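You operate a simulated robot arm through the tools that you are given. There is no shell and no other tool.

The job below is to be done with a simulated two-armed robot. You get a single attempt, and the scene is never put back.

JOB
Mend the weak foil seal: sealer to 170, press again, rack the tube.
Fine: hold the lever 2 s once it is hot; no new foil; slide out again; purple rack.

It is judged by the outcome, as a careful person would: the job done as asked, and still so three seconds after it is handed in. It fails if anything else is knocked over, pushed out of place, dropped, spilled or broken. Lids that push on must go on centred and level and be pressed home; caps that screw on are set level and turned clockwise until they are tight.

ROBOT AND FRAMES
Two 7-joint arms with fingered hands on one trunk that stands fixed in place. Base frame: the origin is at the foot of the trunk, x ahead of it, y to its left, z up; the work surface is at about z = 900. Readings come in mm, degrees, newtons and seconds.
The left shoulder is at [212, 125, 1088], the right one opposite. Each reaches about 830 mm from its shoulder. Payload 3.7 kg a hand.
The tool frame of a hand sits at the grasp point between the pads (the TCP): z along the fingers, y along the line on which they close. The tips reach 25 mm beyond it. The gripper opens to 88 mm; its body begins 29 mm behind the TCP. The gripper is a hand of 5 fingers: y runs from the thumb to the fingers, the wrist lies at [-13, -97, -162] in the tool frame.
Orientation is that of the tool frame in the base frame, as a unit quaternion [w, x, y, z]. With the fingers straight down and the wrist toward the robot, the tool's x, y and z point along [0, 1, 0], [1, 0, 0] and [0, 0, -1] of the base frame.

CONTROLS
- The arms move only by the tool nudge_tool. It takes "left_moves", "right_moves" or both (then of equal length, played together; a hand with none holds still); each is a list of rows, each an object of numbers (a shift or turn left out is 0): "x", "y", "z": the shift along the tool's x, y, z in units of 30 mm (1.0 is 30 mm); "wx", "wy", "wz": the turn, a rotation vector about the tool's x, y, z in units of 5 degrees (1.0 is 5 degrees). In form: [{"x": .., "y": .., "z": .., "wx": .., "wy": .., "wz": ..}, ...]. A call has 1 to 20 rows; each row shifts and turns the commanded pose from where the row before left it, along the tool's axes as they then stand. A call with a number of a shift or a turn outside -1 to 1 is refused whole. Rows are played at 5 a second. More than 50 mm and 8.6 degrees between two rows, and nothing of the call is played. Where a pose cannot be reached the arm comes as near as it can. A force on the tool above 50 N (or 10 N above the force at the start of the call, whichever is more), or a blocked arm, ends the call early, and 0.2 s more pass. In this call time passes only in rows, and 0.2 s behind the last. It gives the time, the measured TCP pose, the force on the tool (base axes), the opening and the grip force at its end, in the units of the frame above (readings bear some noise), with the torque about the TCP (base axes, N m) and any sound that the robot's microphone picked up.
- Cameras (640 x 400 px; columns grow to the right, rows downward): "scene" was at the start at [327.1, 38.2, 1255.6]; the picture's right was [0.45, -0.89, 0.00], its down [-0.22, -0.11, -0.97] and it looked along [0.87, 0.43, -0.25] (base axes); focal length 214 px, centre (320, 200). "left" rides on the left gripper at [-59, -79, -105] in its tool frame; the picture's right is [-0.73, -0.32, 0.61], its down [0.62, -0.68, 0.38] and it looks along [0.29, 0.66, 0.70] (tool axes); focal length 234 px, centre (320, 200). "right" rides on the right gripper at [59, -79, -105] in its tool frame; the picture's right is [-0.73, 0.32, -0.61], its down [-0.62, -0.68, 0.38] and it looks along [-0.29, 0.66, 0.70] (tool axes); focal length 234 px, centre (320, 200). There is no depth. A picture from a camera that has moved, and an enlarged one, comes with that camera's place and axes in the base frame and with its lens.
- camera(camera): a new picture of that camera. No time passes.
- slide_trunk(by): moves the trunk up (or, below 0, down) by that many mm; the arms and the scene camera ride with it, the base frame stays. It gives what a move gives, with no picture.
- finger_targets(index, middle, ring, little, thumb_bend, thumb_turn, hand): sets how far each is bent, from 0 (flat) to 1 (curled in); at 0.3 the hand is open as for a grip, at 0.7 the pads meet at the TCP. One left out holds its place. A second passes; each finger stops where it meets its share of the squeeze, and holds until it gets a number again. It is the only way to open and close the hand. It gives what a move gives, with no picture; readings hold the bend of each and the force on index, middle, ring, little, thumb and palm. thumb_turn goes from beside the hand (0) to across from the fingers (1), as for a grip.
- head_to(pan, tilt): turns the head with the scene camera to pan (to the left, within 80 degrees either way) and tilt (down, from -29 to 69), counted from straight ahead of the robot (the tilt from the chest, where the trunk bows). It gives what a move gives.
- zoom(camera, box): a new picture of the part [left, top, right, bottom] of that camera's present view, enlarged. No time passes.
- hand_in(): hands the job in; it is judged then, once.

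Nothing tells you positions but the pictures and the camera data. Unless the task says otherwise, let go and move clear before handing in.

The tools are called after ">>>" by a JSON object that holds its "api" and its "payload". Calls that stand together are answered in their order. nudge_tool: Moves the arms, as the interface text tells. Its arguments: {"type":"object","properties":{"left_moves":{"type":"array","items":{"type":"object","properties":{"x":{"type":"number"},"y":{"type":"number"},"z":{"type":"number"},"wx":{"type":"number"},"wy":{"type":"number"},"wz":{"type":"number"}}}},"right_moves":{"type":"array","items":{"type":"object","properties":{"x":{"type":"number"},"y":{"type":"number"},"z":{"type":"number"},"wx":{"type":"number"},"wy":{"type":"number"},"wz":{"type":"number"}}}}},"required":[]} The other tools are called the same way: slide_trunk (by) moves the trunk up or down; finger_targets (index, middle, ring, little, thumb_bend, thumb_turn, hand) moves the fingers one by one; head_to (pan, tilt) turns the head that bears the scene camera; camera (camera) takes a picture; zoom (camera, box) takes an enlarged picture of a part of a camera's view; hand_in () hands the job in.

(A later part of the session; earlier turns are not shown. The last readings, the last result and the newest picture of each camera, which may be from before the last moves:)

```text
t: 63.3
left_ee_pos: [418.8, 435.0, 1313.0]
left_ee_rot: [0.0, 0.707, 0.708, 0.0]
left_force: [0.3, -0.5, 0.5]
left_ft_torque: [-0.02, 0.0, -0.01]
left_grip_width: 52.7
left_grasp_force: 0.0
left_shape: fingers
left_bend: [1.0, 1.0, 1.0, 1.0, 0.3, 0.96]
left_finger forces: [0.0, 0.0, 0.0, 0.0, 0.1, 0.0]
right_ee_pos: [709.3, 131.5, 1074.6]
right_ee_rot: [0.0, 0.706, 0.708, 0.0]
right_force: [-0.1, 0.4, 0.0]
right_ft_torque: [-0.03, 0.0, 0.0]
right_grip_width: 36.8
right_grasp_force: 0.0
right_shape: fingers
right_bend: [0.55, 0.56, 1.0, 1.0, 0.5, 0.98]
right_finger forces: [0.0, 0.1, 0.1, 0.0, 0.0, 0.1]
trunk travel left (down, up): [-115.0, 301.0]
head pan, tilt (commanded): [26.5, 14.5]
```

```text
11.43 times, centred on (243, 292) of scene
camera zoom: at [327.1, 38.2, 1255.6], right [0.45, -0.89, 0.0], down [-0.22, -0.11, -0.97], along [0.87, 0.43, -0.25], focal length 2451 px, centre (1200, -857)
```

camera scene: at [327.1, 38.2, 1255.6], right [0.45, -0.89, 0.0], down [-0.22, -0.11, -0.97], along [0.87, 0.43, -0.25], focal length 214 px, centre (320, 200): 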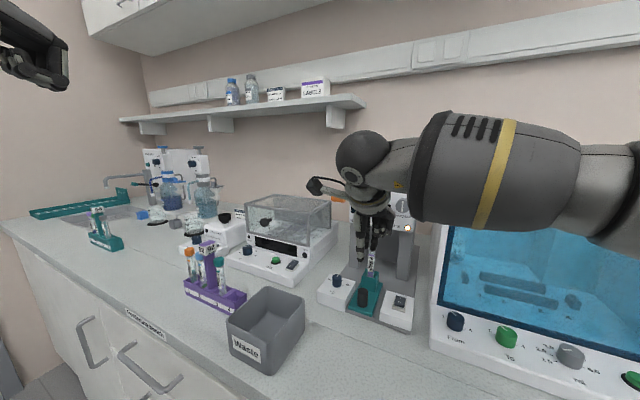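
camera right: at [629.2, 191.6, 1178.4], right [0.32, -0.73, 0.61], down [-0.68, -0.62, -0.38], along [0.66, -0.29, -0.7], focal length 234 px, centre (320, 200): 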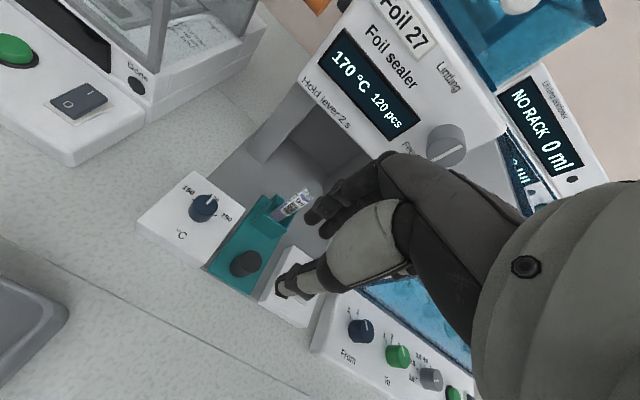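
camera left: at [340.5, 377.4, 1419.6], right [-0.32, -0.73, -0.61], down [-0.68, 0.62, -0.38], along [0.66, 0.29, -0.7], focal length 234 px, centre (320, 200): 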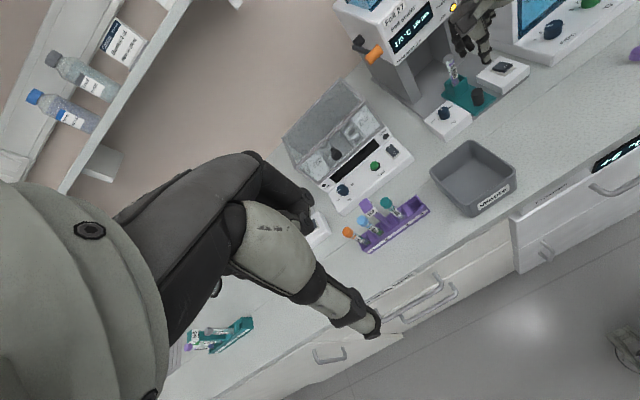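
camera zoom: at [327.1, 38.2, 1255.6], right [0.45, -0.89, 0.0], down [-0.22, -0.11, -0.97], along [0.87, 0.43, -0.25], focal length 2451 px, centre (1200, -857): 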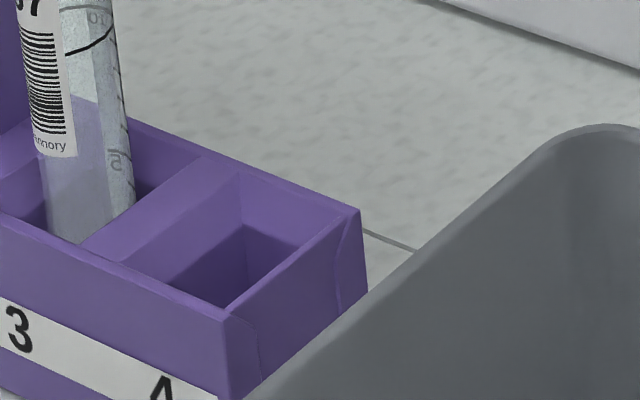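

Slot 4's pocket is about 28 × 26 mm, centred at (602.5, 379) with its rim at z ≈ 938. Now I'll bring the right hand over the tube.

>>> {"api": "nudge_tool", "payload": {"right_moves": [{"y": 0.65, "x": 0.04}, {"y": 0.65, "x": 0.04}, {"y": 0.65, "x": 0.04}, {"y": 0.62, "x": 0.03}]}}

>>> {"api": "camera", "payload": {"camera": "right"}}

>>> {"api": "zoom", "payload": {"camera": "right", "box": [230, 150, 390, 310]}}

>>> {"api": "zoom", "payload": {"camera": "left", "box": [380, 0, 540, 120]}}

```text
t: 64.3
left_ee_pos: [420.4, 436.1, 1312.9]
left_ee_rot: [0.0, 0.706, 0.708, 0.0]
left_force: [-0.2, -0.9, 0.8]
left_ft_torque: [0.0, -0.02, 0.0]
left_grip_width: 52.9
left_grasp_force: 0.1
left_shape: fingers
left_bend: [1.0, 1.0, 1.0, 1.0, 0.3, 0.96]
left_finger forces: [0.0, 0.1, 0.0, 0.0, 0.0, 0.0]
right_ee_pos: [786.5, 137.6, 1075.0]
right_ee_rot: [0.001, 0.706, 0.708, -0.001]
right_force: [0.4, 0.3, 0.2]
right_ft_torque: [0.02, -0.01, -0.01]
right_grip_width: 36.4
right_grasp_force: 0.1
right_shape: fingers
right_bend: [0.55, 0.56, 1.0, 1.0, 0.5, 0.98]
right_finger forces: [0.1, 0.0, 0.0, 0.0, 0.0, 0.0]
trunk travel left (down, up): [-115.0, 301.0]
head pan, tilt (commanded): [26.5, 14.5]
```

```text
taken
camera right: at [706.7, 197.7, 1177.3], right [0.32, -0.73, 0.61], down [-0.68, -0.62, -0.38], along [0.66, -0.29, -0.7], focal length 234 px, centre (320, 200)
```

right: 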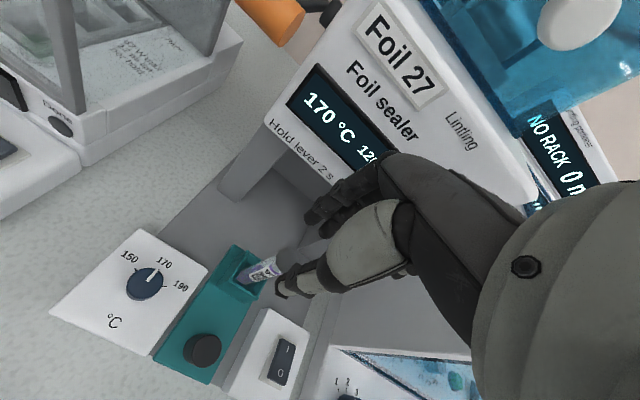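

```text
2.50 times, centred on (310, 230) of right
camera zoom: at [706.7, 197.7, 1177.3], right [0.32, -0.73, 0.61], down [-0.68, -0.62, -0.38], along [0.66, -0.29, -0.7], focal length 585 px, centre (345, 125)
```

zoom: 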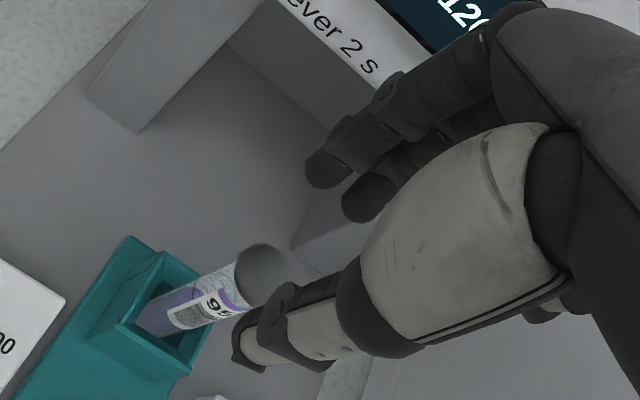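

```text
3.33 times, centred on (460, 60) of left
camera zoom: at [340.8, 377.6, 1419.4], right [-0.32, -0.73, -0.61], down [-0.68, 0.62, -0.38], along [0.66, 0.29, -0.7], focal length 781 px, centre (-147, 667)
```

zoom: 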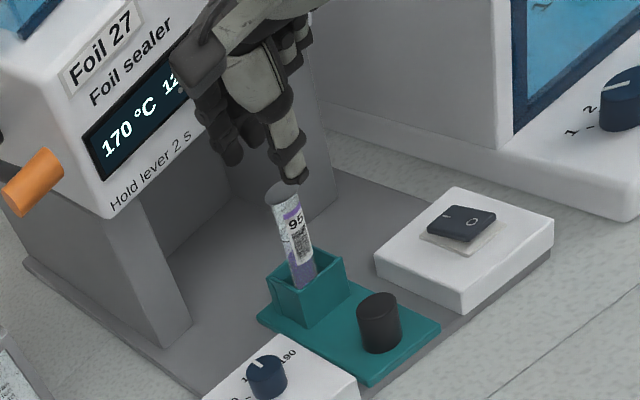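

The tube (≈ 784.5, 136) is centred between thumb and fingers. Descending around it.

>>> {"api": "nudge_tool", "payload": {"right_moves": [{"z": 0.5}, {"z": 0.5}, {"z": 0.4}]}}

>>> {"api": "zoom", "payload": {"camera": "right", "box": [230, 120, 410, 310]}}

>>> {"api": "zoom", "payload": {"camera": "left", "box": [380, 0, 540, 120]}}

>>> {"api": "zoom", "payload": {"camera": "scene", "box": [310, 180, 430, 320]}}

```text
t: 65.1
left_ee_pos: [420.1, 435.1, 1312.3]
left_ee_rot: [0.0, 0.707, 0.708, -0.001]
left_force: [1.3, -0.6, 0.4]
left_ft_torque: [-0.01, 0.0, -0.06]
left_grip_width: 52.8
left_grasp_force: 0.0
left_shape: fingers
left_bend: [1.0, 1.0, 1.0, 1.0, 0.3, 0.96]
left_finger forces: [0.0, 0.0, 0.0, 0.1, 0.1, 0.0]
right_ee_pos: [787.8, 137.8, 1031.2]
right_ee_rot: [0.0, 0.707, 0.707, 0.0]
right_force: [0.2, -0.2, 0.5]
right_ft_torque: [0.0, -0.02, 0.02]
right_grip_width: 36.5
right_grasp_force: 0.0
right_shape: fingers
right_bend: [0.55, 0.56, 1.0, 1.0, 0.5, 0.98]
right_finger forces: [0.0, 0.0, 0.1, 0.0, 0.1, 0.0]
trunk travel left (down, up): [-115.0, 301.0]
head pan, tilt (commanded): [26.5, 14.5]
```

```text
2.11 times, centred on (320, 215) of right
camera zoom: at [707.3, 196.8, 1135.4], right [0.32, -0.73, 0.61], down [-0.68, -0.62, -0.38], along [0.66, -0.29, -0.7], focal length 493 px, centre (320, 168)
```

zoom: 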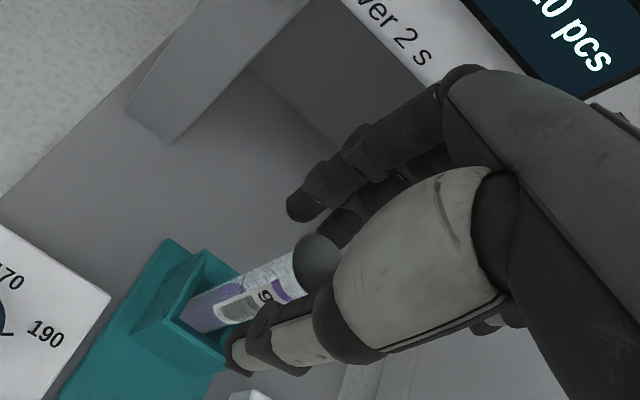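

```text
3.33 times, centred on (460, 60) of left
camera zoom: at [341.0, 377.3, 1419.4], right [-0.32, -0.73, -0.61], down [-0.68, 0.62, -0.38], along [0.66, 0.29, -0.7], focal length 781 px, centre (-147, 667)
```

zoom: 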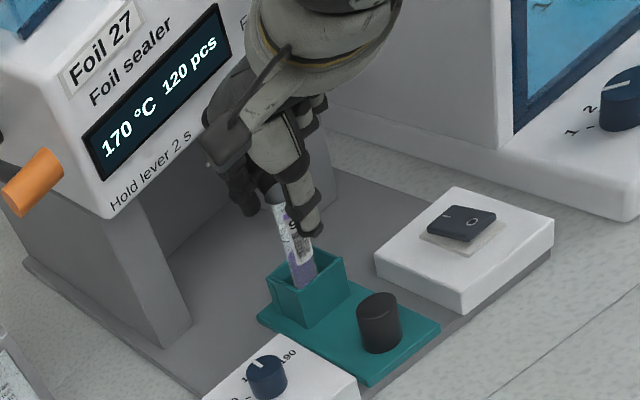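

```text
2.86 times, centred on (370, 250) of scene
camera zoom: at [327.4, 38.2, 1255.4], right [0.45, -0.89, 0.0], down [-0.22, -0.11, -0.97], along [0.87, 0.43, -0.25], focal length 613 px, centre (177, 57)
```

zoom: 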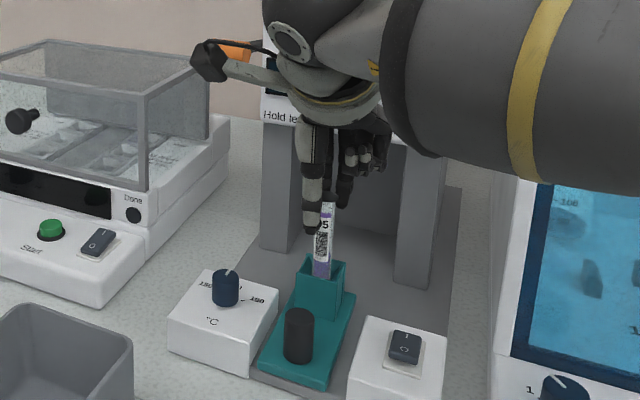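

Good alignment. Lowering the last 22 mm and closing gently on the tube below the foil.

>>> {"api": "nudge_tool", "payload": {"right_moves": [{"z": 0.37, "y": -0.05}, {"z": 0.37}]}}

>>> {"api": "finger_targets", "payload": {"hand": "right", "index": 0.63, "middle": 0.63, "thumb_bend": 0.63}}

>>> {"api": "zoom", "payload": {"camera": "right", "box": [230, 120, 410, 310]}}

>>> {"api": "zoom", "payload": {"camera": "left", "box": [380, 0, 540, 120]}}

```text
t: 65.7
left_ee_pos: [419.8, 435.5, 1312.4]
left_ee_rot: [0.001, 0.706, 0.708, 0.001]
left_force: [-0.1, 0.7, -0.4]
left_ft_torque: [-0.01, -0.01, 0.01]
left_grip_width: 52.8
left_grasp_force: 0.1
left_shape: fingers
left_bend: [1.0, 1.0, 1.0, 1.0, 0.3, 0.96]
left_finger forces: [0.1, 0.1, 0.1, 0.1, 0.0, 0.1]
right_ee_pos: [784.4, 136.3, 1009.1]
right_ee_rot: [-0.001, 0.706, 0.708, -0.001]
right_force: [0.1, 0.2, 0.0]
right_ft_torque: [-0.01, 0.0, 0.03]
right_grip_width: 36.7
right_grasp_force: 0.0
right_shape: fingers
right_bend: [0.55, 0.56, 1.0, 1.0, 0.5, 0.98]
right_finger forces: [0.0, 0.0, 0.0, 0.1, 0.0, 0.1]
trunk travel left (down, up): [-115.0, 301.0]
head pan, tilt (commanded): [26.5, 14.5]
```

```text
t: 66.7
left_ee_pos: [419.2, 435.2, 1313.7]
left_ee_rot: [0.0, 0.707, 0.708, 0.001]
left_force: [-0.6, 0.5, -1.1]
left_ft_torque: [0.01, 0.01, -0.01]
left_grip_width: 52.7
left_grasp_force: 0.0
left_shape: fingers
left_bend: [1.0, 1.0, 1.0, 1.0, 0.3, 0.96]
left_finger forces: [0.0, 0.0, 0.0, 0.0, 0.1, 0.1]
right_ee_pos: [785.6, 137.8, 1011.1]
right_ee_rot: [0.0, 0.707, 0.708, 0.0]
right_force: [-0.2, -0.5, 0.1]
right_ft_torque: [0.01, 0.01, -0.04]
right_grip_width: 13.4
right_grasp_force: 0.1
right_shape: fingers
right_bend: [0.63, 0.63, 1.0, 1.0, 0.63, 0.98]
right_finger forces: [0.0, 0.0, 0.0, 0.0, 0.0, 0.0]
trunk travel left (down, up): [-115.0, 301.0]
head pan, tilt (commanded): [26.5, 14.5]
```

```text
2.11 times, centred on (320, 215) of right
camera zoom: at [705.1, 196.3, 1114.2], right [0.32, -0.73, 0.61], down [-0.68, -0.62, -0.38], along [0.66, -0.29, -0.7], focal length 493 px, centre (320, 168)
```

zoom: 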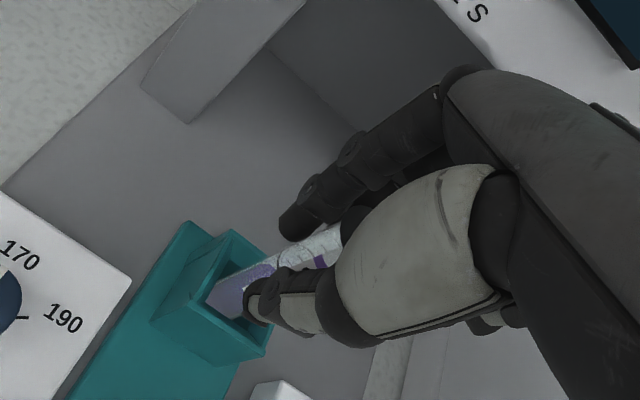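

```text
3.33 times, centred on (460, 60) of left
camera zoom: at [340.5, 377.4, 1419.5], right [-0.32, -0.73, -0.61], down [-0.68, 0.62, -0.38], along [0.66, 0.29, -0.7], focal length 781 px, centre (-147, 667)
```

zoom: 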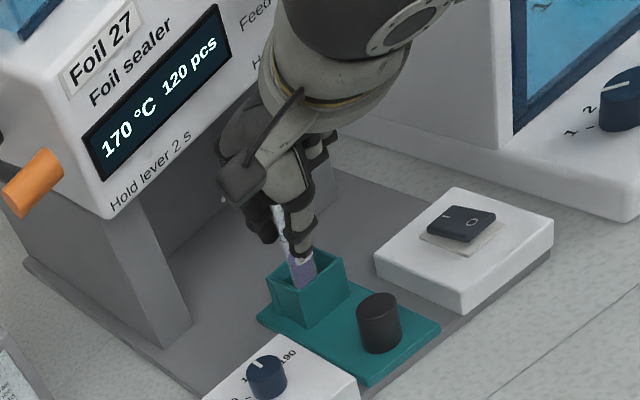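

Pads are just about at the tube's sides with no force yet; closing further to get a hold.

>>> {"api": "finger_targets", "payload": {"hand": "right", "index": 0.7, "middle": 0.7, "thumb_bend": 0.69}}

>>> {"api": "zoom", "payload": {"camera": "right", "box": [230, 120, 410, 310]}}

>>> {"api": "zoom", "payload": {"camera": "left", "box": [420, 20, 500, 90]}}

```text
t: 67.7
left_ee_pos: [419.4, 434.7, 1313.2]
left_ee_rot: [0.0, 0.707, 0.708, 0.0]
left_force: [0.3, -0.8, 0.0]
left_ft_torque: [0.03, 0.0, 0.02]
left_grip_width: 52.7
left_grasp_force: 0.0
left_shape: fingers
left_bend: [1.0, 1.0, 1.0, 1.0, 0.3, 0.96]
left_finger forces: [0.0, 0.0, 0.1, 0.0, 0.0, 0.0]
right_ee_pos: [786.1, 137.0, 1009.5]
right_ee_rot: [-0.001, 0.706, 0.708, 0.0]
right_force: [-0.1, -0.7, 0.4]
right_ft_torque: [-0.01, -0.03, -0.02]
right_grip_width: 6.1
right_grasp_force: 3.1
right_shape: fingers
right_bend: [0.67, 0.68, 1.0, 1.0, 0.66, 0.97]
right_finger forces: [1.1, 1.5, 0.0, 0.0, 2.7, 0.1]
trunk travel left (down, up): [-115.0, 301.0]
head pan, tilt (commanded): [26.5, 14.5]
```

```text
2.11 times, centred on (320, 215) of right
camera zoom: at [705.0, 196.4, 1114.1], right [0.32, -0.73, 0.61], down [-0.68, -0.62, -0.38], along [0.66, -0.29, -0.7], focal length 493 px, centre (320, 168)
```

zoom: 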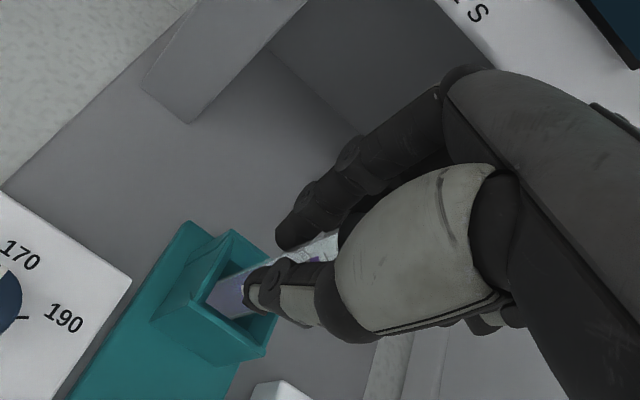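

```text
5.71 times, centred on (460, 55) of left
camera zoom: at [340.6, 377.4, 1419.5], right [-0.32, -0.73, -0.61], down [-0.68, 0.62, -0.38], along [0.66, 0.29, -0.7], focal length 1338 px, centre (-480, 1029)
```

zoom: 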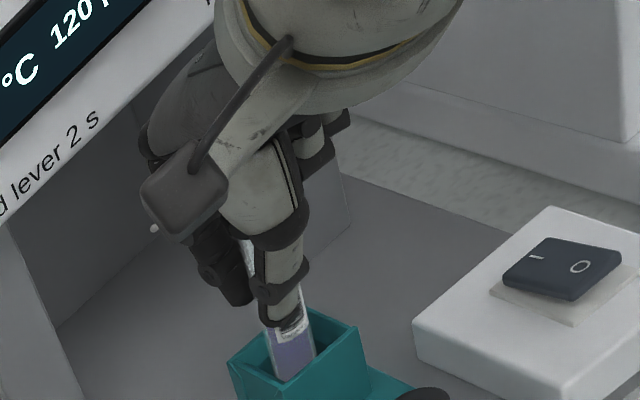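

All three digits hold the tube. I'll firm the grip a bit and lift 15 mm to check that the tube comes along.

>>> {"api": "finger_targets", "payload": {"hand": "right", "index": 0.73, "middle": 0.73, "thumb_bend": 0.72}}

>>> {"api": "nudge_tool", "payload": {"right_moves": [{"z": -0.2}, {"z": -0.3}]}}

>>> {"api": "zoom", "payload": {"camera": "right", "box": [230, 120, 410, 310]}}

>>> {"api": "zoom", "payload": {"camera": "left", "box": [420, 10, 500, 90]}}

```text
t: 68.7
left_ee_pos: [419.8, 435.2, 1312.9]
left_ee_rot: [0.0, 0.706, 0.708, 0.001]
left_force: [-0.7, -0.2, 1.3]
left_ft_torque: [0.0, 0.01, 0.04]
left_grip_width: 52.9
left_grasp_force: 0.1
left_shape: fingers
left_bend: [1.0, 1.0, 1.0, 1.0, 0.3, 0.96]
left_finger forces: [0.0, 0.0, 0.1, 0.1, 0.0, 0.0]
right_ee_pos: [784.7, 136.8, 1009.6]
right_ee_rot: [0.0, 0.707, 0.708, 0.0]
right_force: [0.1, 0.7, -1.3]
right_ft_torque: [0.02, 0.02, -0.02]
right_grip_width: 4.0
right_grasp_force: 7.1
right_shape: fingers
right_bend: [0.72, 0.72, 1.0, 1.0, 0.66, 0.96]
right_finger forces: [3.4, 2.9, 0.0, 0.1, 6.1, 0.1]
trunk travel left (down, up): [-115.0, 301.0]
head pan, tilt (commanded): [26.5, 14.5]
```

```text
t: 69.3
left_ee_pos: [420.3, 435.7, 1312.3]
left_ee_rot: [0.001, 0.707, 0.707, 0.0]
left_force: [0.6, 0.2, -1.2]
left_ft_torque: [0.01, 0.01, -0.03]
left_grip_width: 52.8
left_grasp_force: 0.0
left_shape: fingers
left_bend: [1.0, 1.0, 1.0, 1.0, 0.3, 0.96]
left_finger forces: [0.1, 0.0, 0.0, 0.1, 0.1, 0.0]
right_ee_pos: [784.9, 137.4, 1025.9]
right_ee_rot: [0.0, 0.706, 0.708, 0.0]
right_force: [-0.6, 0.2, 0.2]
right_ft_torque: [0.04, 0.0, -0.03]
right_grip_width: 3.9
right_grasp_force: 6.3
right_shape: fingers
right_bend: [0.72, 0.72, 1.0, 1.0, 0.66, 0.96]
right_finger forces: [3.4, 3.2, 0.0, 0.0, 6.1, 0.1]
trunk travel left (down, up): [-115.0, 301.0]
head pan, tilt (commanded): [26.5, 14.5]
```

```text
2.11 times, centred on (320, 215) of right
camera zoom: at [704.8, 196.5, 1128.5], right [0.32, -0.73, 0.61], down [-0.68, -0.62, -0.38], along [0.66, -0.29, -0.7], focal length 493 px, centre (320, 168)
```

zoom: 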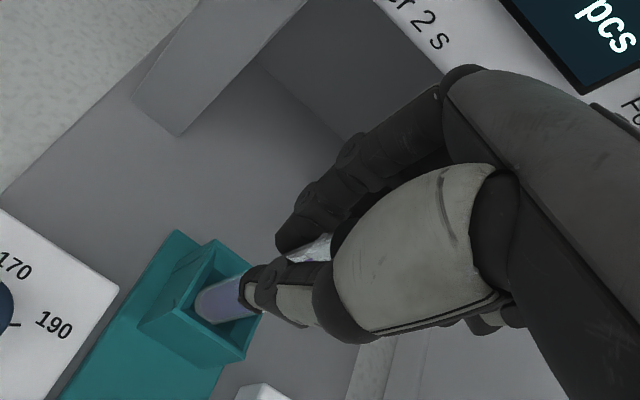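

```text
5.00 times, centred on (460, 50) of left
camera zoom: at [340.3, 377.4, 1419.6], right [-0.32, -0.73, -0.61], down [-0.68, 0.62, -0.38], along [0.66, 0.29, -0.7], focal length 1171 px, centre (-380, 950)
```

zoom: 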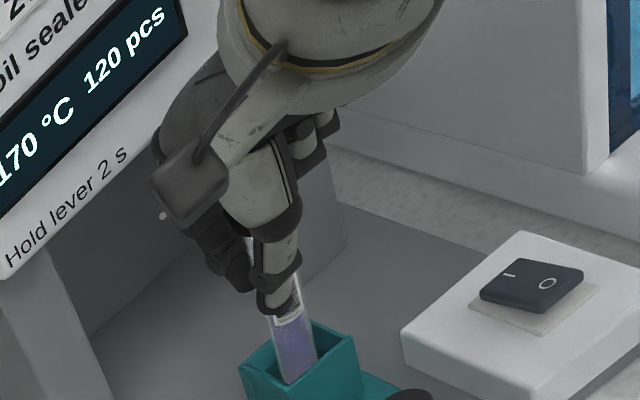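

The tube is coming up with the hand. Lifting it fully out of the holder.

>>> {"api": "nudge_tool", "payload": {"right_moves": [{"z": -0.6}, {"z": -0.7}, {"z": -0.7}, {"z": -0.7}]}}

>>> {"api": "zoom", "payload": {"camera": "right", "box": [190, 120, 410, 330]}}

>>> {"api": "zoom", "payload": {"camera": "left", "box": [400, 0, 520, 100]}}

>>> {"api": "zoom", "payload": {"camera": "scene", "box": [290, 140, 430, 300]}}

```text
t: 70.3
left_ee_pos: [418.9, 433.6, 1313.3]
left_ee_rot: [0.0, 0.706, 0.708, 0.0]
left_force: [-1.0, 0.0, 0.0]
left_ft_torque: [0.01, -0.02, 0.03]
left_grip_width: 53.0
left_grasp_force: 0.1
left_shape: fingers
left_bend: [1.0, 1.0, 1.0, 1.0, 0.3, 0.96]
left_finger forces: [0.0, 0.0, 0.0, 0.0, 0.0, 0.0]
right_ee_pos: [784.4, 136.2, 1108.5]
right_ee_rot: [0.0, 0.706, 0.708, 0.0]
right_force: [0.0, -0.2, -0.4]
right_ft_torque: [-0.01, 0.01, 0.0]
right_grip_width: 4.0
right_grasp_force: 6.9
right_shape: fingers
right_bend: [0.72, 0.72, 1.0, 1.0, 0.66, 0.96]
right_finger forces: [3.5, 3.5, 0.0, 0.0, 6.1, 0.1]
trunk travel left (down, up): [-115.0, 301.0]
head pan, tilt (commanded): [26.5, 14.5]
```

```text
1.90 times, centred on (300, 225) of right
camera zoom: at [704.4, 196.6, 1210.8], right [0.32, -0.73, 0.61], down [-0.68, -0.62, -0.38], along [0.66, -0.29, -0.7], focal length 446 px, centre (358, 152)
```

zoom: 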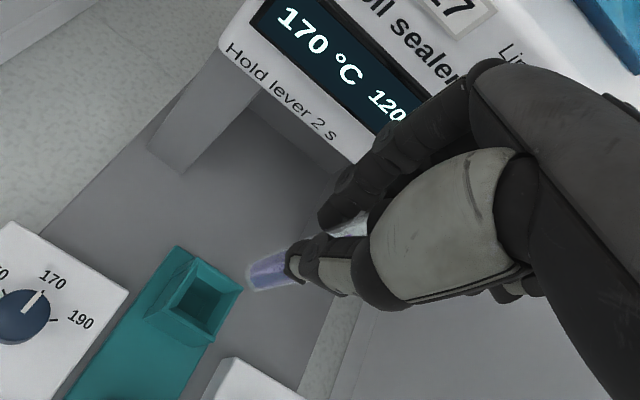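

```text
4.00 times, centred on (460, 50) of left
camera zoom: at [340.0, 377.4, 1419.8], right [-0.32, -0.73, -0.61], down [-0.68, 0.62, -0.38], along [0.66, 0.29, -0.7], focal length 937 px, centre (-240, 800)
```

zoom: 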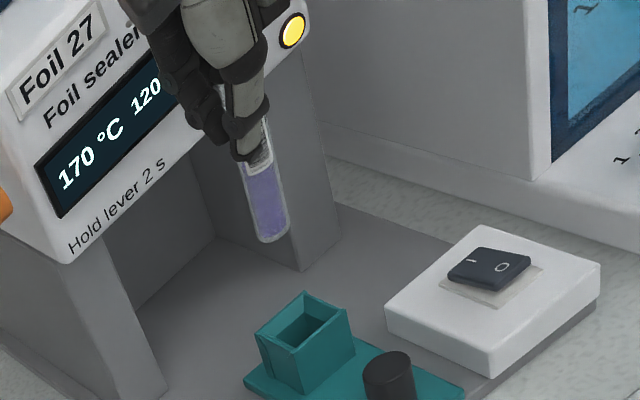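

```text
2.50 times, centred on (360, 220) of scene
camera zoom: at [326.7, 38.2, 1255.7], right [0.45, -0.89, 0.0], down [-0.22, -0.11, -0.97], along [0.87, 0.43, -0.25], focal length 536 px, centre (220, 150)
```

zoom: 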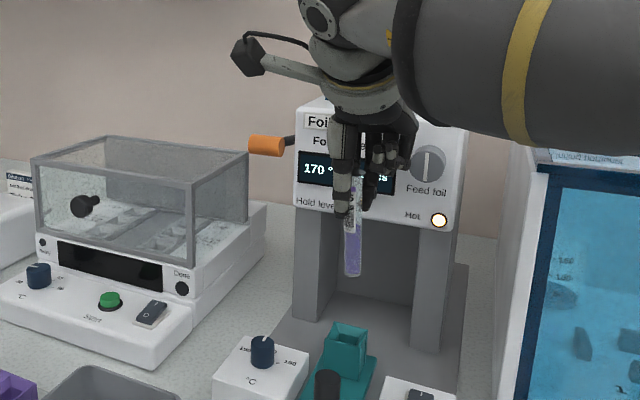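

The tube hangs vertical in the grip; its bottom is about 90 mm below the grasp point. Moving back toward the robot at this height, clear of everything.

>>> {"api": "nudge_tool", "payload": {"right_moves": [{"y": -0.5}, {"y": -0.7}, {"y": -0.7}, {"y": -0.7}, {"y": -0.7}, {"y": -0.7}, {"y": -0.7}, {"y": -0.7}, {"y": -0.6}]}}

>>> {"api": "camera", "payload": {"camera": "scene"}}

>>> {"api": "camera", "payload": {"camera": "right"}}

>>> {"api": "camera", "payload": {"camera": "left"}}

```text
t: 72.3
left_ee_pos: [419.1, 435.0, 1312.6]
left_ee_rot: [0.0, 0.707, 0.707, 0.0]
left_force: [0.3, -0.2, 0.3]
left_ft_torque: [-0.04, 0.0, 0.01]
left_grip_width: 52.8
left_grasp_force: 0.1
left_shape: fingers
left_bend: [1.0, 1.0, 1.0, 1.0, 0.3, 0.96]
left_finger forces: [0.0, 0.1, 0.1, 0.1, 0.0, 0.0]
right_ee_pos: [602.4, 136.4, 1107.2]
right_ee_rot: [0.0, 0.707, 0.707, 0.0]
right_force: [1.0, -0.9, 0.1]
right_ft_torque: [0.01, -0.01, 0.01]
right_grip_width: 3.9
right_grasp_force: 5.5
right_shape: fingers
right_bend: [0.72, 0.72, 1.0, 1.0, 0.66, 0.96]
right_finger forces: [3.5, 3.5, 0.1, 0.0, 6.1, 0.0]
trunk travel left (down, up): [-115.0, 301.0]
head pan, tilt (commanded): [26.5, 14.5]
```

```text
taken
camera scene: at [326.9, 38.2, 1255.6], right [0.45, -0.89, 0.0], down [-0.22, -0.11, -0.97], along [0.87, 0.43, -0.25], focal length 214 px, centre (320, 200)
```

scene: 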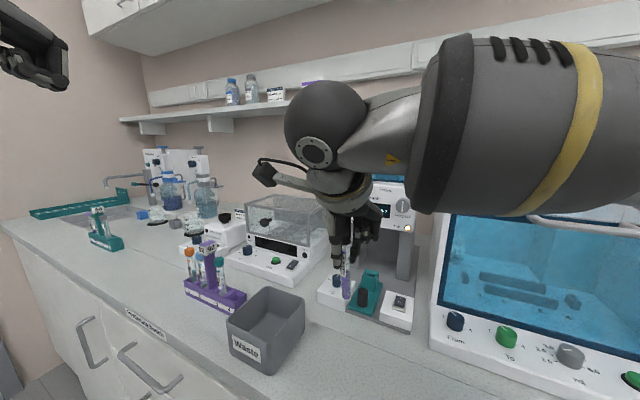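

```text
taken
camera right: at [522.7, 196.4, 1210.9], right [0.32, -0.73, 0.61], down [-0.68, -0.62, -0.38], along [0.66, -0.29, -0.7], focal length 234 px, centre (320, 200)
```

right: 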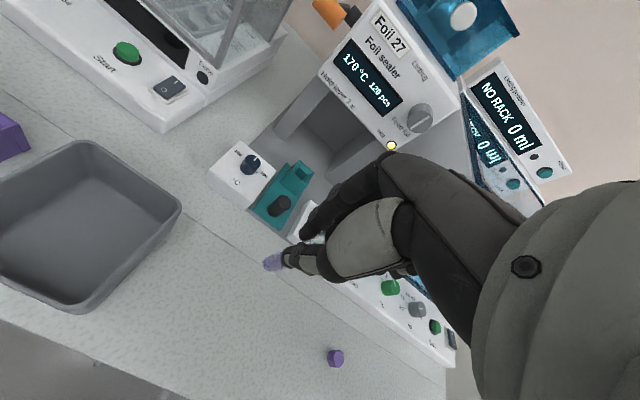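

```text
taken
camera left: at [340.3, 377.4, 1419.7], right [-0.32, -0.73, -0.61], down [-0.68, 0.62, -0.38], along [0.66, 0.29, -0.7], focal length 234 px, centre (320, 200)
```

left: 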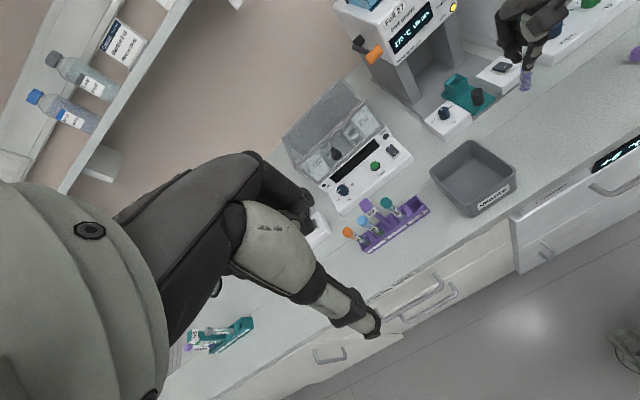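

I'll shift the left hand another 120 mm outward for room, and yaw the right hand 25° toward the left for reach.

>>> {"api": "nudge_tool", "payload": {"left_moves": [{"x": 0.8}, {"x": 0.8}, {"x": 0.8}, {"x": 0.8}, {"x": 0.8}], "right_moves": [{"wz": -1}, {"wz": -1}, {"wz": -1}, {"wz": -1}, {"wz": -1}]}}

>>> {"api": "nudge_tool", "payload": {"right_moves": [{"x": 0.63, "y": 0.296}, {"x": 0.63, "y": 0.296}, {"x": 0.63, "y": 0.296}, {"x": 0.63, "y": 0.296}, {"x": 0.63, "y": 0.296}, {"x": 0.63, "y": 0.296}]}}

>>> {"api": "camera", "payload": {"camera": "scene"}}

>>> {"api": "camera", "payload": {"camera": "left"}}

>>> {"api": "camera", "payload": {"camera": "right"}}

```text
t: 73.5
left_ee_pos: [418.3, 555.7, 1310.5]
left_ee_rot: [-0.001, 0.707, 0.708, 0.0]
left_force: [0.0, 0.1, -0.1]
left_ft_torque: [0.0, -0.02, 0.0]
left_grip_width: 52.8
left_grasp_force: 0.1
left_shape: fingers
left_bend: [1.0, 1.0, 1.0, 1.0, 0.3, 0.96]
left_finger forces: [0.0, 0.1, 0.1, 0.0, 0.0, 0.0]
right_ee_pos: [604.8, 137.8, 1107.0]
right_ee_rot: [0.0, 0.538, 0.843, 0.0]
right_force: [-0.9, 0.1, -0.3]
right_ft_torque: [-0.03, -0.01, -0.02]
right_grip_width: 3.9
right_grasp_force: 6.9
right_shape: fingers
right_bend: [0.72, 0.72, 1.0, 1.0, 0.66, 0.96]
right_finger forces: [3.4, 3.5, 0.0, 0.1, 6.1, 0.1]
trunk travel left (down, up): [-115.0, 301.0]
head pan, tilt (commanded): [26.5, 14.5]
```

```text
t: 74.9
left_ee_pos: [417.4, 555.6, 1311.6]
left_ee_rot: [0.001, 0.706, 0.708, 0.001]
left_force: [-0.2, -0.6, -0.1]
left_ft_torque: [0.0, -0.01, 0.01]
left_grip_width: 52.7
left_grasp_force: 0.0
left_shape: fingers
left_bend: [1.0, 1.0, 1.0, 1.0, 0.3, 0.96]
left_finger forces: [0.0, 0.0, 0.1, 0.0, 0.1, 0.0]
right_ee_pos: [605.3, 262.6, 1106.2]
right_ee_rot: [0.001, 0.537, 0.843, 0.0]
right_force: [0.0, 0.3, -0.5]
right_ft_torque: [0.03, -0.04, 0.04]
right_grip_width: 4.2
right_grasp_force: 6.6
right_shape: fingers
right_bend: [0.72, 0.72, 1.0, 1.0, 0.66, 0.96]
right_finger forces: [3.4, 3.6, 0.0, 0.0, 6.1, 0.0]
trunk travel left (down, up): [-115.0, 301.0]
head pan, tilt (commanded): [26.5, 14.5]
```

```text
taken
camera scene: at [326.9, 38.6, 1255.6], right [0.45, -0.89, 0.0], down [-0.22, -0.11, -0.97], along [0.87, 0.43, -0.25], focal length 214 px, centre (320, 200)
```

scene: 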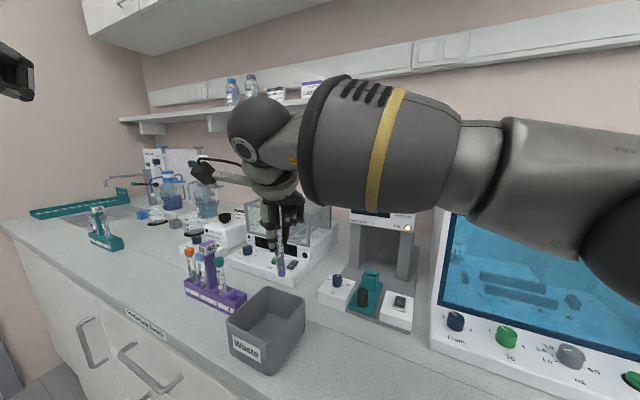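

```text
taken
camera left: at [339.3, 497.4, 1417.8], right [-0.32, -0.73, -0.61], down [-0.68, 0.62, -0.38], along [0.66, 0.29, -0.7], focal length 234 px, centre (320, 200)
```

left: 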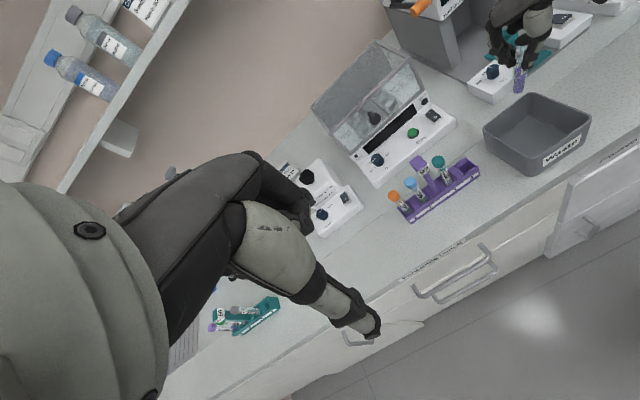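

```text
taken
camera right: at [507.8, 283.3, 1209.8], right [0.6, -0.52, 0.61], down [-0.35, -0.85, -0.38], along [0.72, 0.01, -0.7], focal length 234 px, centre (320, 200)
```

right: 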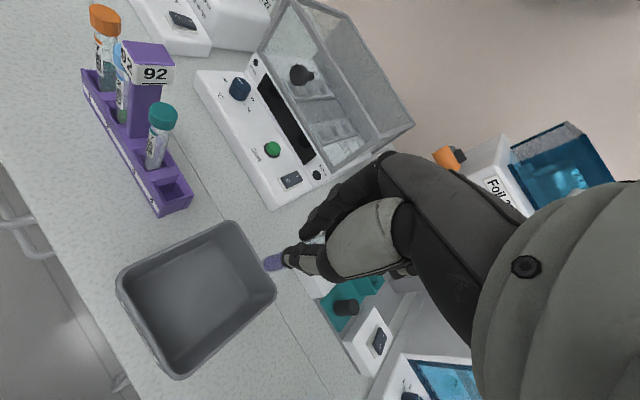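

Reach is good. Continuing to above slot 4, then checking alignment.

>>> {"api": "nudge_tool", "payload": {"right_moves": [{"x": 0.59, "y": 0.258}, {"x": 0.59, "y": 0.258}, {"x": 0.59, "y": 0.258}, {"x": 0.59, "y": 0.258}, {"x": 0.59, "y": 0.258}, {"x": 0.59, "y": 0.258}]}}

>>> {"api": "camera", "payload": {"camera": "right"}}

>>> {"api": "zoom", "payload": {"camera": "right", "box": [180, 140, 400, 320]}}

>>> {"api": "zoom", "payload": {"camera": "left", "box": [380, 80, 540, 220]}}

>>> {"api": "zoom", "payload": {"camera": "scene", "box": [160, 160, 310, 330]}}

```text
t: 76.3
left_ee_pos: [418.5, 555.0, 1310.3]
left_ee_rot: [0.0, 0.706, 0.708, 0.0]
left_force: [-0.5, -0.3, 0.2]
left_ft_torque: [0.01, 0.01, 0.02]
left_grip_width: 52.7
left_grasp_force: 0.2
left_shape: fingers
left_bend: [1.0, 1.0, 1.0, 1.0, 0.3, 0.96]
left_finger forces: [0.1, 0.0, 0.0, 0.0, 0.1, 0.1]
right_ee_pos: [602.2, 319.5, 1105.8]
right_ee_rot: [-0.001, 0.537, 0.844, -0.001]
right_force: [-0.2, -0.2, 0.6]
right_ft_torque: [-0.01, -0.01, 0.01]
right_grip_width: 4.1
right_grasp_force: 6.7
right_shape: fingers
right_bend: [0.72, 0.72, 1.0, 1.0, 0.66, 0.96]
right_finger forces: [3.4, 3.5, 0.0, 0.1, 6.1, 0.1]
right hand out of reach, approached as far as the arm can: row 4, 5, 6
trunk travel left (down, up): [-115.0, 301.0]
head pan, tilt (commanded): [26.5, 14.5]
```

```text
taken
camera right: at [506.4, 340.0, 1209.0], right [0.6, -0.52, 0.61], down [-0.35, -0.85, -0.38], along [0.72, 0.02, -0.7], focal length 234 px, centre (320, 200)
```

right: 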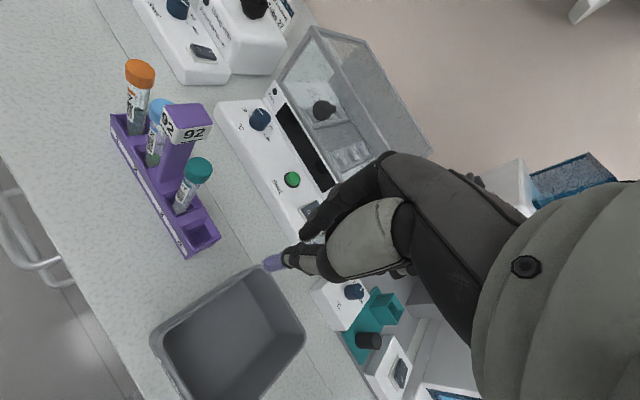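

```text
2.22 times, centred on (290, 230) of right
camera zoom: at [506.4, 340.0, 1209.0], right [0.6, -0.52, 0.61], down [-0.35, -0.85, -0.38], along [0.72, 0.02, -0.7], focal length 520 px, centre (387, 133)
```

zoom: 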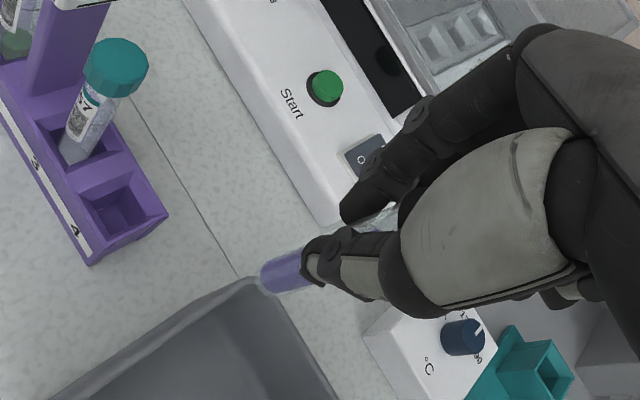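

```text
2.86 times, centred on (460, 150) of left
camera zoom: at [339.6, 497.0, 1417.7], right [-0.32, -0.73, -0.61], down [-0.68, 0.62, -0.38], along [0.66, 0.29, -0.7], focal length 669 px, centre (-80, 343)
```

zoom: 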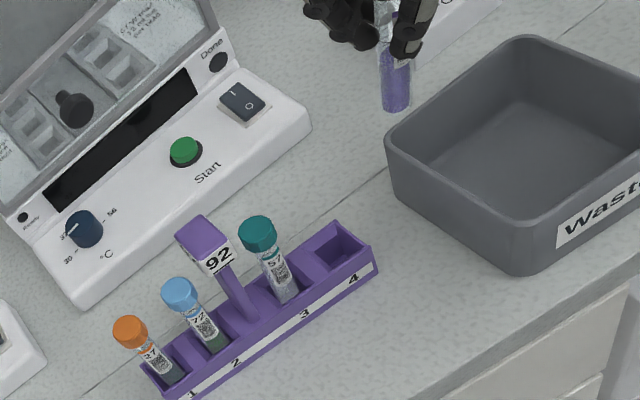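

```text
2.35 times, centred on (235, 245) of scene
camera zoom: at [327.9, 36.2, 1260.3], right [0.43, -0.9, 0.0], down [-0.18, -0.09, -0.98], along [0.89, 0.42, -0.2], focal length 505 px, centre (520, 94)
```

zoom: 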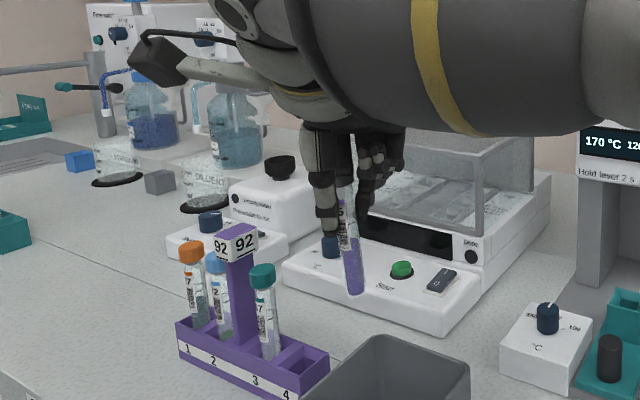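

The right arm ran out of reach at y ≈ 320 and its forearm brushed the head (camera tilted slightly), so I won't force it. Safer plan: set the tube back into the slide holder with the right hand, and let the left hand, which reaches the rack easily, do the racking. Backing the right hand off the same way.

>>> {"api": "nudge_tool", "payload": {"right_moves": [{"x": -0.6, "y": -0.28}, {"x": -0.614, "y": -0.286}, {"x": -0.614, "y": -0.286}, {"x": -0.614, "y": -0.286}, {"x": -0.614, "y": -0.286}, {"x": -0.614, "y": -0.286}, {"x": -0.614, "y": -0.286}, {"x": -0.614, "y": -0.286}, {"x": -0.614, "y": -0.286}]}}

>>> {"api": "nudge_tool", "payload": {"right_moves": [{"wz": 1}, {"wz": 1}, {"wz": 1}, {"wz": 1}, {"wz": 1}]}}

>>> {"api": "camera", "payload": {"camera": "scene"}}

>>> {"api": "camera", "payload": {"camera": "right"}}

```text
t: 78.3
left_ee_pos: [417.9, 555.0, 1311.0]
left_ee_rot: [0.0, 0.707, 0.707, 0.0]
left_force: [-0.7, 0.0, 0.1]
left_ft_torque: [0.0, 0.01, -0.01]
left_grip_width: 52.8
left_grasp_force: 0.2
left_shape: fingers
left_bend: [1.0, 1.0, 1.0, 1.0, 0.3, 0.96]
left_finger forces: [0.0, 0.0, 0.0, 0.0, 0.0, 0.0]
right_ee_pos: [602.1, 136.1, 1107.3]
right_ee_rot: [0.0, 0.536, 0.844, 0.0]
right_force: [0.5, -0.6, -0.5]
right_ft_torque: [0.04, 0.0, 0.02]
right_grip_width: 3.9
right_grasp_force: 6.7
right_shape: fingers
right_bend: [0.72, 0.72, 1.0, 1.0, 0.66, 0.96]
right_finger forces: [3.3, 3.5, 0.0, 0.0, 6.0, 0.1]
trunk travel left (down, up): [-115.0, 301.0]
head pan, tilt (commanded): [26.5, 14.5]
```

```text
t: 79.5
left_ee_pos: [418.9, 554.8, 1310.7]
left_ee_rot: [-0.001, 0.706, 0.708, 0.0]
left_force: [0.6, 0.3, -0.5]
left_ft_torque: [-0.05, -0.01, 0.03]
left_grip_width: 52.7
left_grasp_force: 0.0
left_shape: fingers
left_bend: [1.0, 1.0, 1.0, 1.0, 0.3, 0.96]
left_finger forces: [0.0, 0.0, 0.1, 0.0, 0.1, 0.0]
right_ee_pos: [602.9, 138.1, 1106.4]
right_ee_rot: [-0.001, 0.707, 0.707, 0.0]
right_force: [-0.1, 0.5, 0.2]
right_ft_torque: [-0.01, -0.02, 0.01]
right_grip_width: 3.8
right_grasp_force: 6.5
right_shape: fingers
right_bend: [0.72, 0.72, 1.0, 1.0, 0.66, 0.96]
right_finger forces: [3.4, 3.5, 0.1, 0.1, 6.0, 0.0]
trunk travel left (down, up): [-115.0, 301.0]
head pan, tilt (commanded): [26.5, 14.5]
```

```text
taken
camera scene: at [327.0, 38.4, 1255.6], right [0.45, -0.89, 0.0], down [-0.22, -0.11, -0.97], along [0.87, 0.43, -0.25], focal length 214 px, centre (320, 200)
```

scene: 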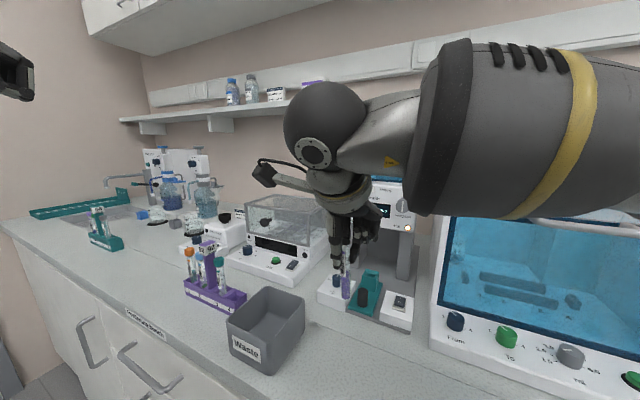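

```text
taken
camera right: at [523.1, 197.3, 1210.2], right [0.32, -0.73, 0.61], down [-0.68, -0.62, -0.38], along [0.66, -0.29, -0.7], focal length 234 px, centre (320, 200)
```

right: 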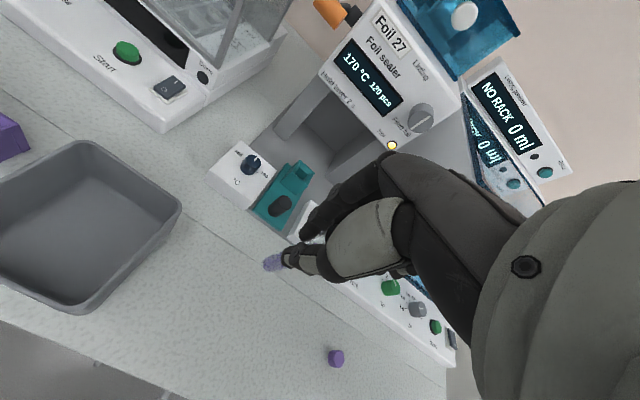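

The head view is back to normal and the tube is still held upright. Returning over the slide holder.

>>> {"api": "nudge_tool", "payload": {"right_moves": [{"y": 0.5}, {"y": 0.7}, {"y": 0.7}, {"y": 0.7}, {"y": 0.7}, {"y": 0.7}, {"y": 0.7}, {"y": 0.7}, {"y": 0.67}]}}

>>> {"api": "zoom", "payload": {"camera": "right", "box": [190, 120, 410, 330]}}

>>> {"api": "zoom", "payload": {"camera": "left", "box": [440, 0, 600, 120]}}

>>> {"api": "zoom", "payload": {"camera": "scene", "box": [300, 170, 420, 310]}}

```text
t: 81.5
left_ee_pos: [419.4, 556.2, 1310.8]
left_ee_rot: [0.0, 0.706, 0.708, 0.0]
left_force: [0.2, -0.5, 0.0]
left_ft_torque: [0.0, 0.0, 0.0]
left_grip_width: 52.8
left_grasp_force: 0.1
left_shape: fingers
left_bend: [1.0, 1.0, 1.0, 1.0, 0.3, 0.96]
left_finger forces: [0.0, 0.0, 0.0, 0.0, 0.0, 0.0]
right_ee_pos: [787.2, 138.3, 1105.8]
right_ee_rot: [0.001, 0.706, 0.708, -0.001]
right_force: [0.0, -0.7, 0.0]
right_ft_torque: [0.0, -0.01, -0.02]
right_grip_width: 3.7
right_grasp_force: 6.6
right_shape: fingers
right_bend: [0.72, 0.72, 1.0, 1.0, 0.66, 0.96]
right_finger forces: [3.4, 3.5, 0.0, 0.1, 6.0, 0.0]
trunk travel left (down, up): [-115.0, 301.0]
head pan, tilt (commanded): [26.5, 14.5]
```

```text
1.90 times, centred on (300, 225) of right
camera zoom: at [707.5, 196.6, 1209.6], right [0.32, -0.73, 0.61], down [-0.68, -0.62, -0.38], along [0.66, -0.29, -0.7], focal length 446 px, centre (358, 152)
```

zoom: 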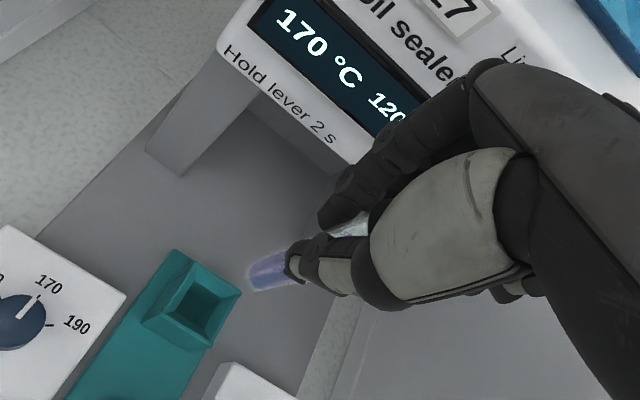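

```text
3.33 times, centred on (520, 60) of left
camera zoom: at [339.8, 497.2, 1417.6], right [-0.32, -0.73, -0.61], down [-0.68, 0.62, -0.38], along [0.66, 0.29, -0.7], focal length 781 px, centre (-347, 667)
```

zoom: 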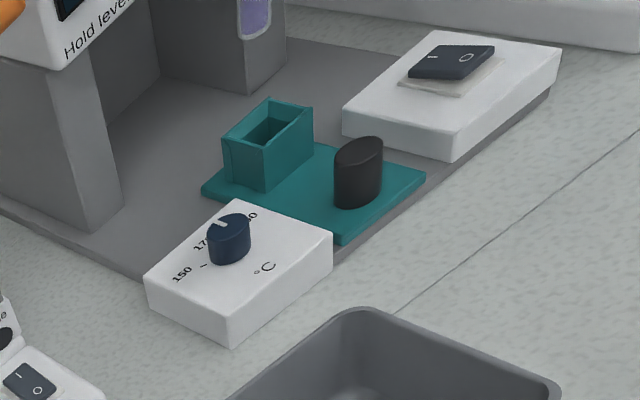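

```text
2.86 times, centred on (360, 240) of scene
camera zoom: at [327.3, 38.3, 1255.4], right [0.45, -0.89, 0.0], down [-0.22, -0.11, -0.97], along [0.87, 0.43, -0.25], focal length 613 px, centre (206, 86)
```

zoom: 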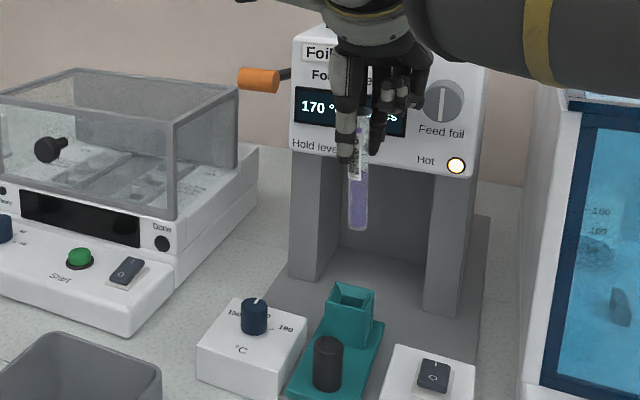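

Camera comparison says I'm ~3 mm farther forward than at pick-up; correcting that and lowering the tube back into the holder, with a check at the pocket rim.

>>> {"api": "nudge_tool", "payload": {"right_moves": [{"y": -0.09, "z": 0.4}, {"z": 0.6}, {"z": 0.5}]}}

>>> {"api": "zoom", "payload": {"camera": "right", "box": [190, 120, 410, 330]}}

>>> {"api": "zoom", "payload": {"camera": "left", "box": [470, 0, 570, 70]}}

>>> {"api": "zoom", "payload": {"camera": "scene", "box": [320, 200, 420, 310]}}

```text
t: 82.3
left_ee_pos: [418.5, 554.7, 1311.2]
left_ee_rot: [0.001, 0.706, 0.708, 0.001]
left_force: [-0.3, -0.1, -0.4]
left_ft_torque: [-0.04, -0.05, 0.04]
left_grip_width: 52.6
left_grasp_force: 0.1
left_shape: fingers
left_bend: [1.0, 1.0, 1.0, 1.0, 0.3, 0.96]
left_finger forces: [0.1, 0.0, 0.0, 0.1, 0.0, 0.0]
right_ee_pos: [783.5, 137.3, 1060.5]
right_ee_rot: [-0.001, 0.707, 0.707, 0.0]
right_force: [0.3, -0.1, -0.8]
right_ft_torque: [-0.01, -0.02, -0.02]
right_grip_width: 3.8
right_grasp_force: 6.8
right_shape: fingers
right_bend: [0.72, 0.72, 1.0, 1.0, 0.66, 0.96]
right_finger forces: [3.4, 3.5, 0.0, 0.0, 5.9, 0.0]
trunk travel left (down, up): [-115.0, 301.0]
head pan, tilt (commanded): [26.5, 14.5]
```

```text
1.90 times, centred on (300, 225) of right
camera zoom: at [703.9, 197.6, 1163.5], right [0.32, -0.73, 0.61], down [-0.68, -0.62, -0.38], along [0.66, -0.29, -0.7], focal length 446 px, centre (358, 152)
```

zoom: 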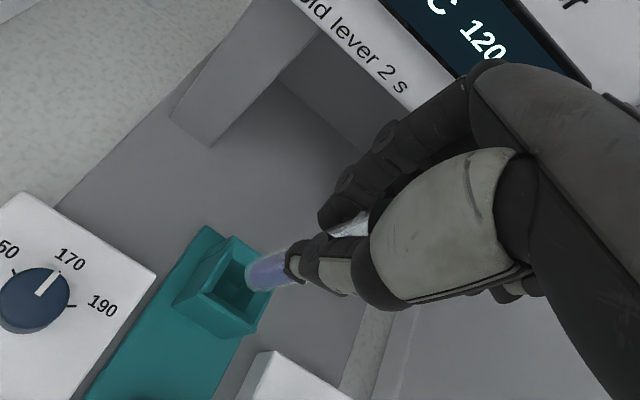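

```text
5.71 times, centred on (520, 35) of left
camera zoom: at [339.7, 497.0, 1417.8], right [-0.32, -0.73, -0.61], down [-0.68, 0.62, -0.38], along [0.66, 0.29, -0.7], focal length 1338 px, centre (-823, 1143)
```

zoom: 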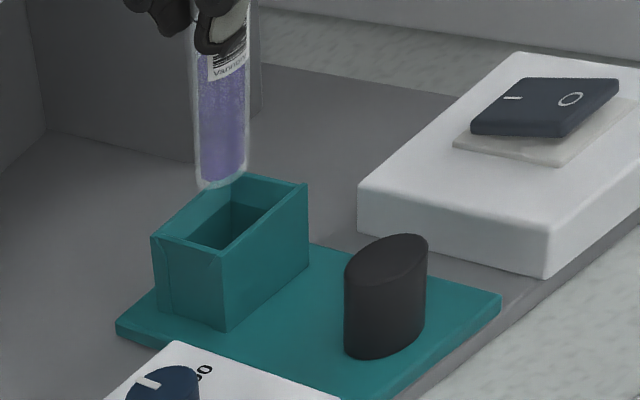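

```text
3.64 times, centred on (370, 255) of scene
camera zoom: at [327.3, 38.2, 1255.5], right [0.45, -0.89, 0.0], down [-0.22, -0.11, -0.97], along [0.87, 0.43, -0.25], focal length 780 px, centre (138, 0)
```

zoom: 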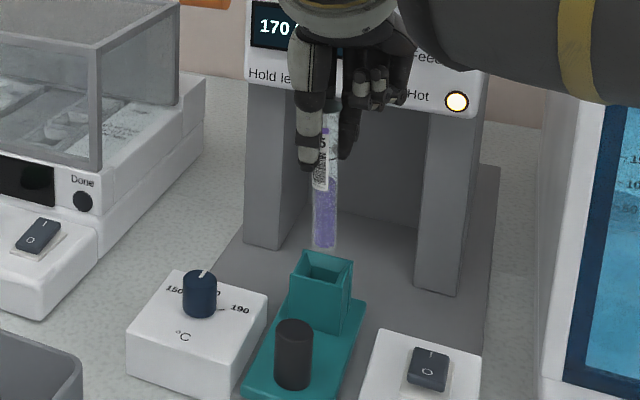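

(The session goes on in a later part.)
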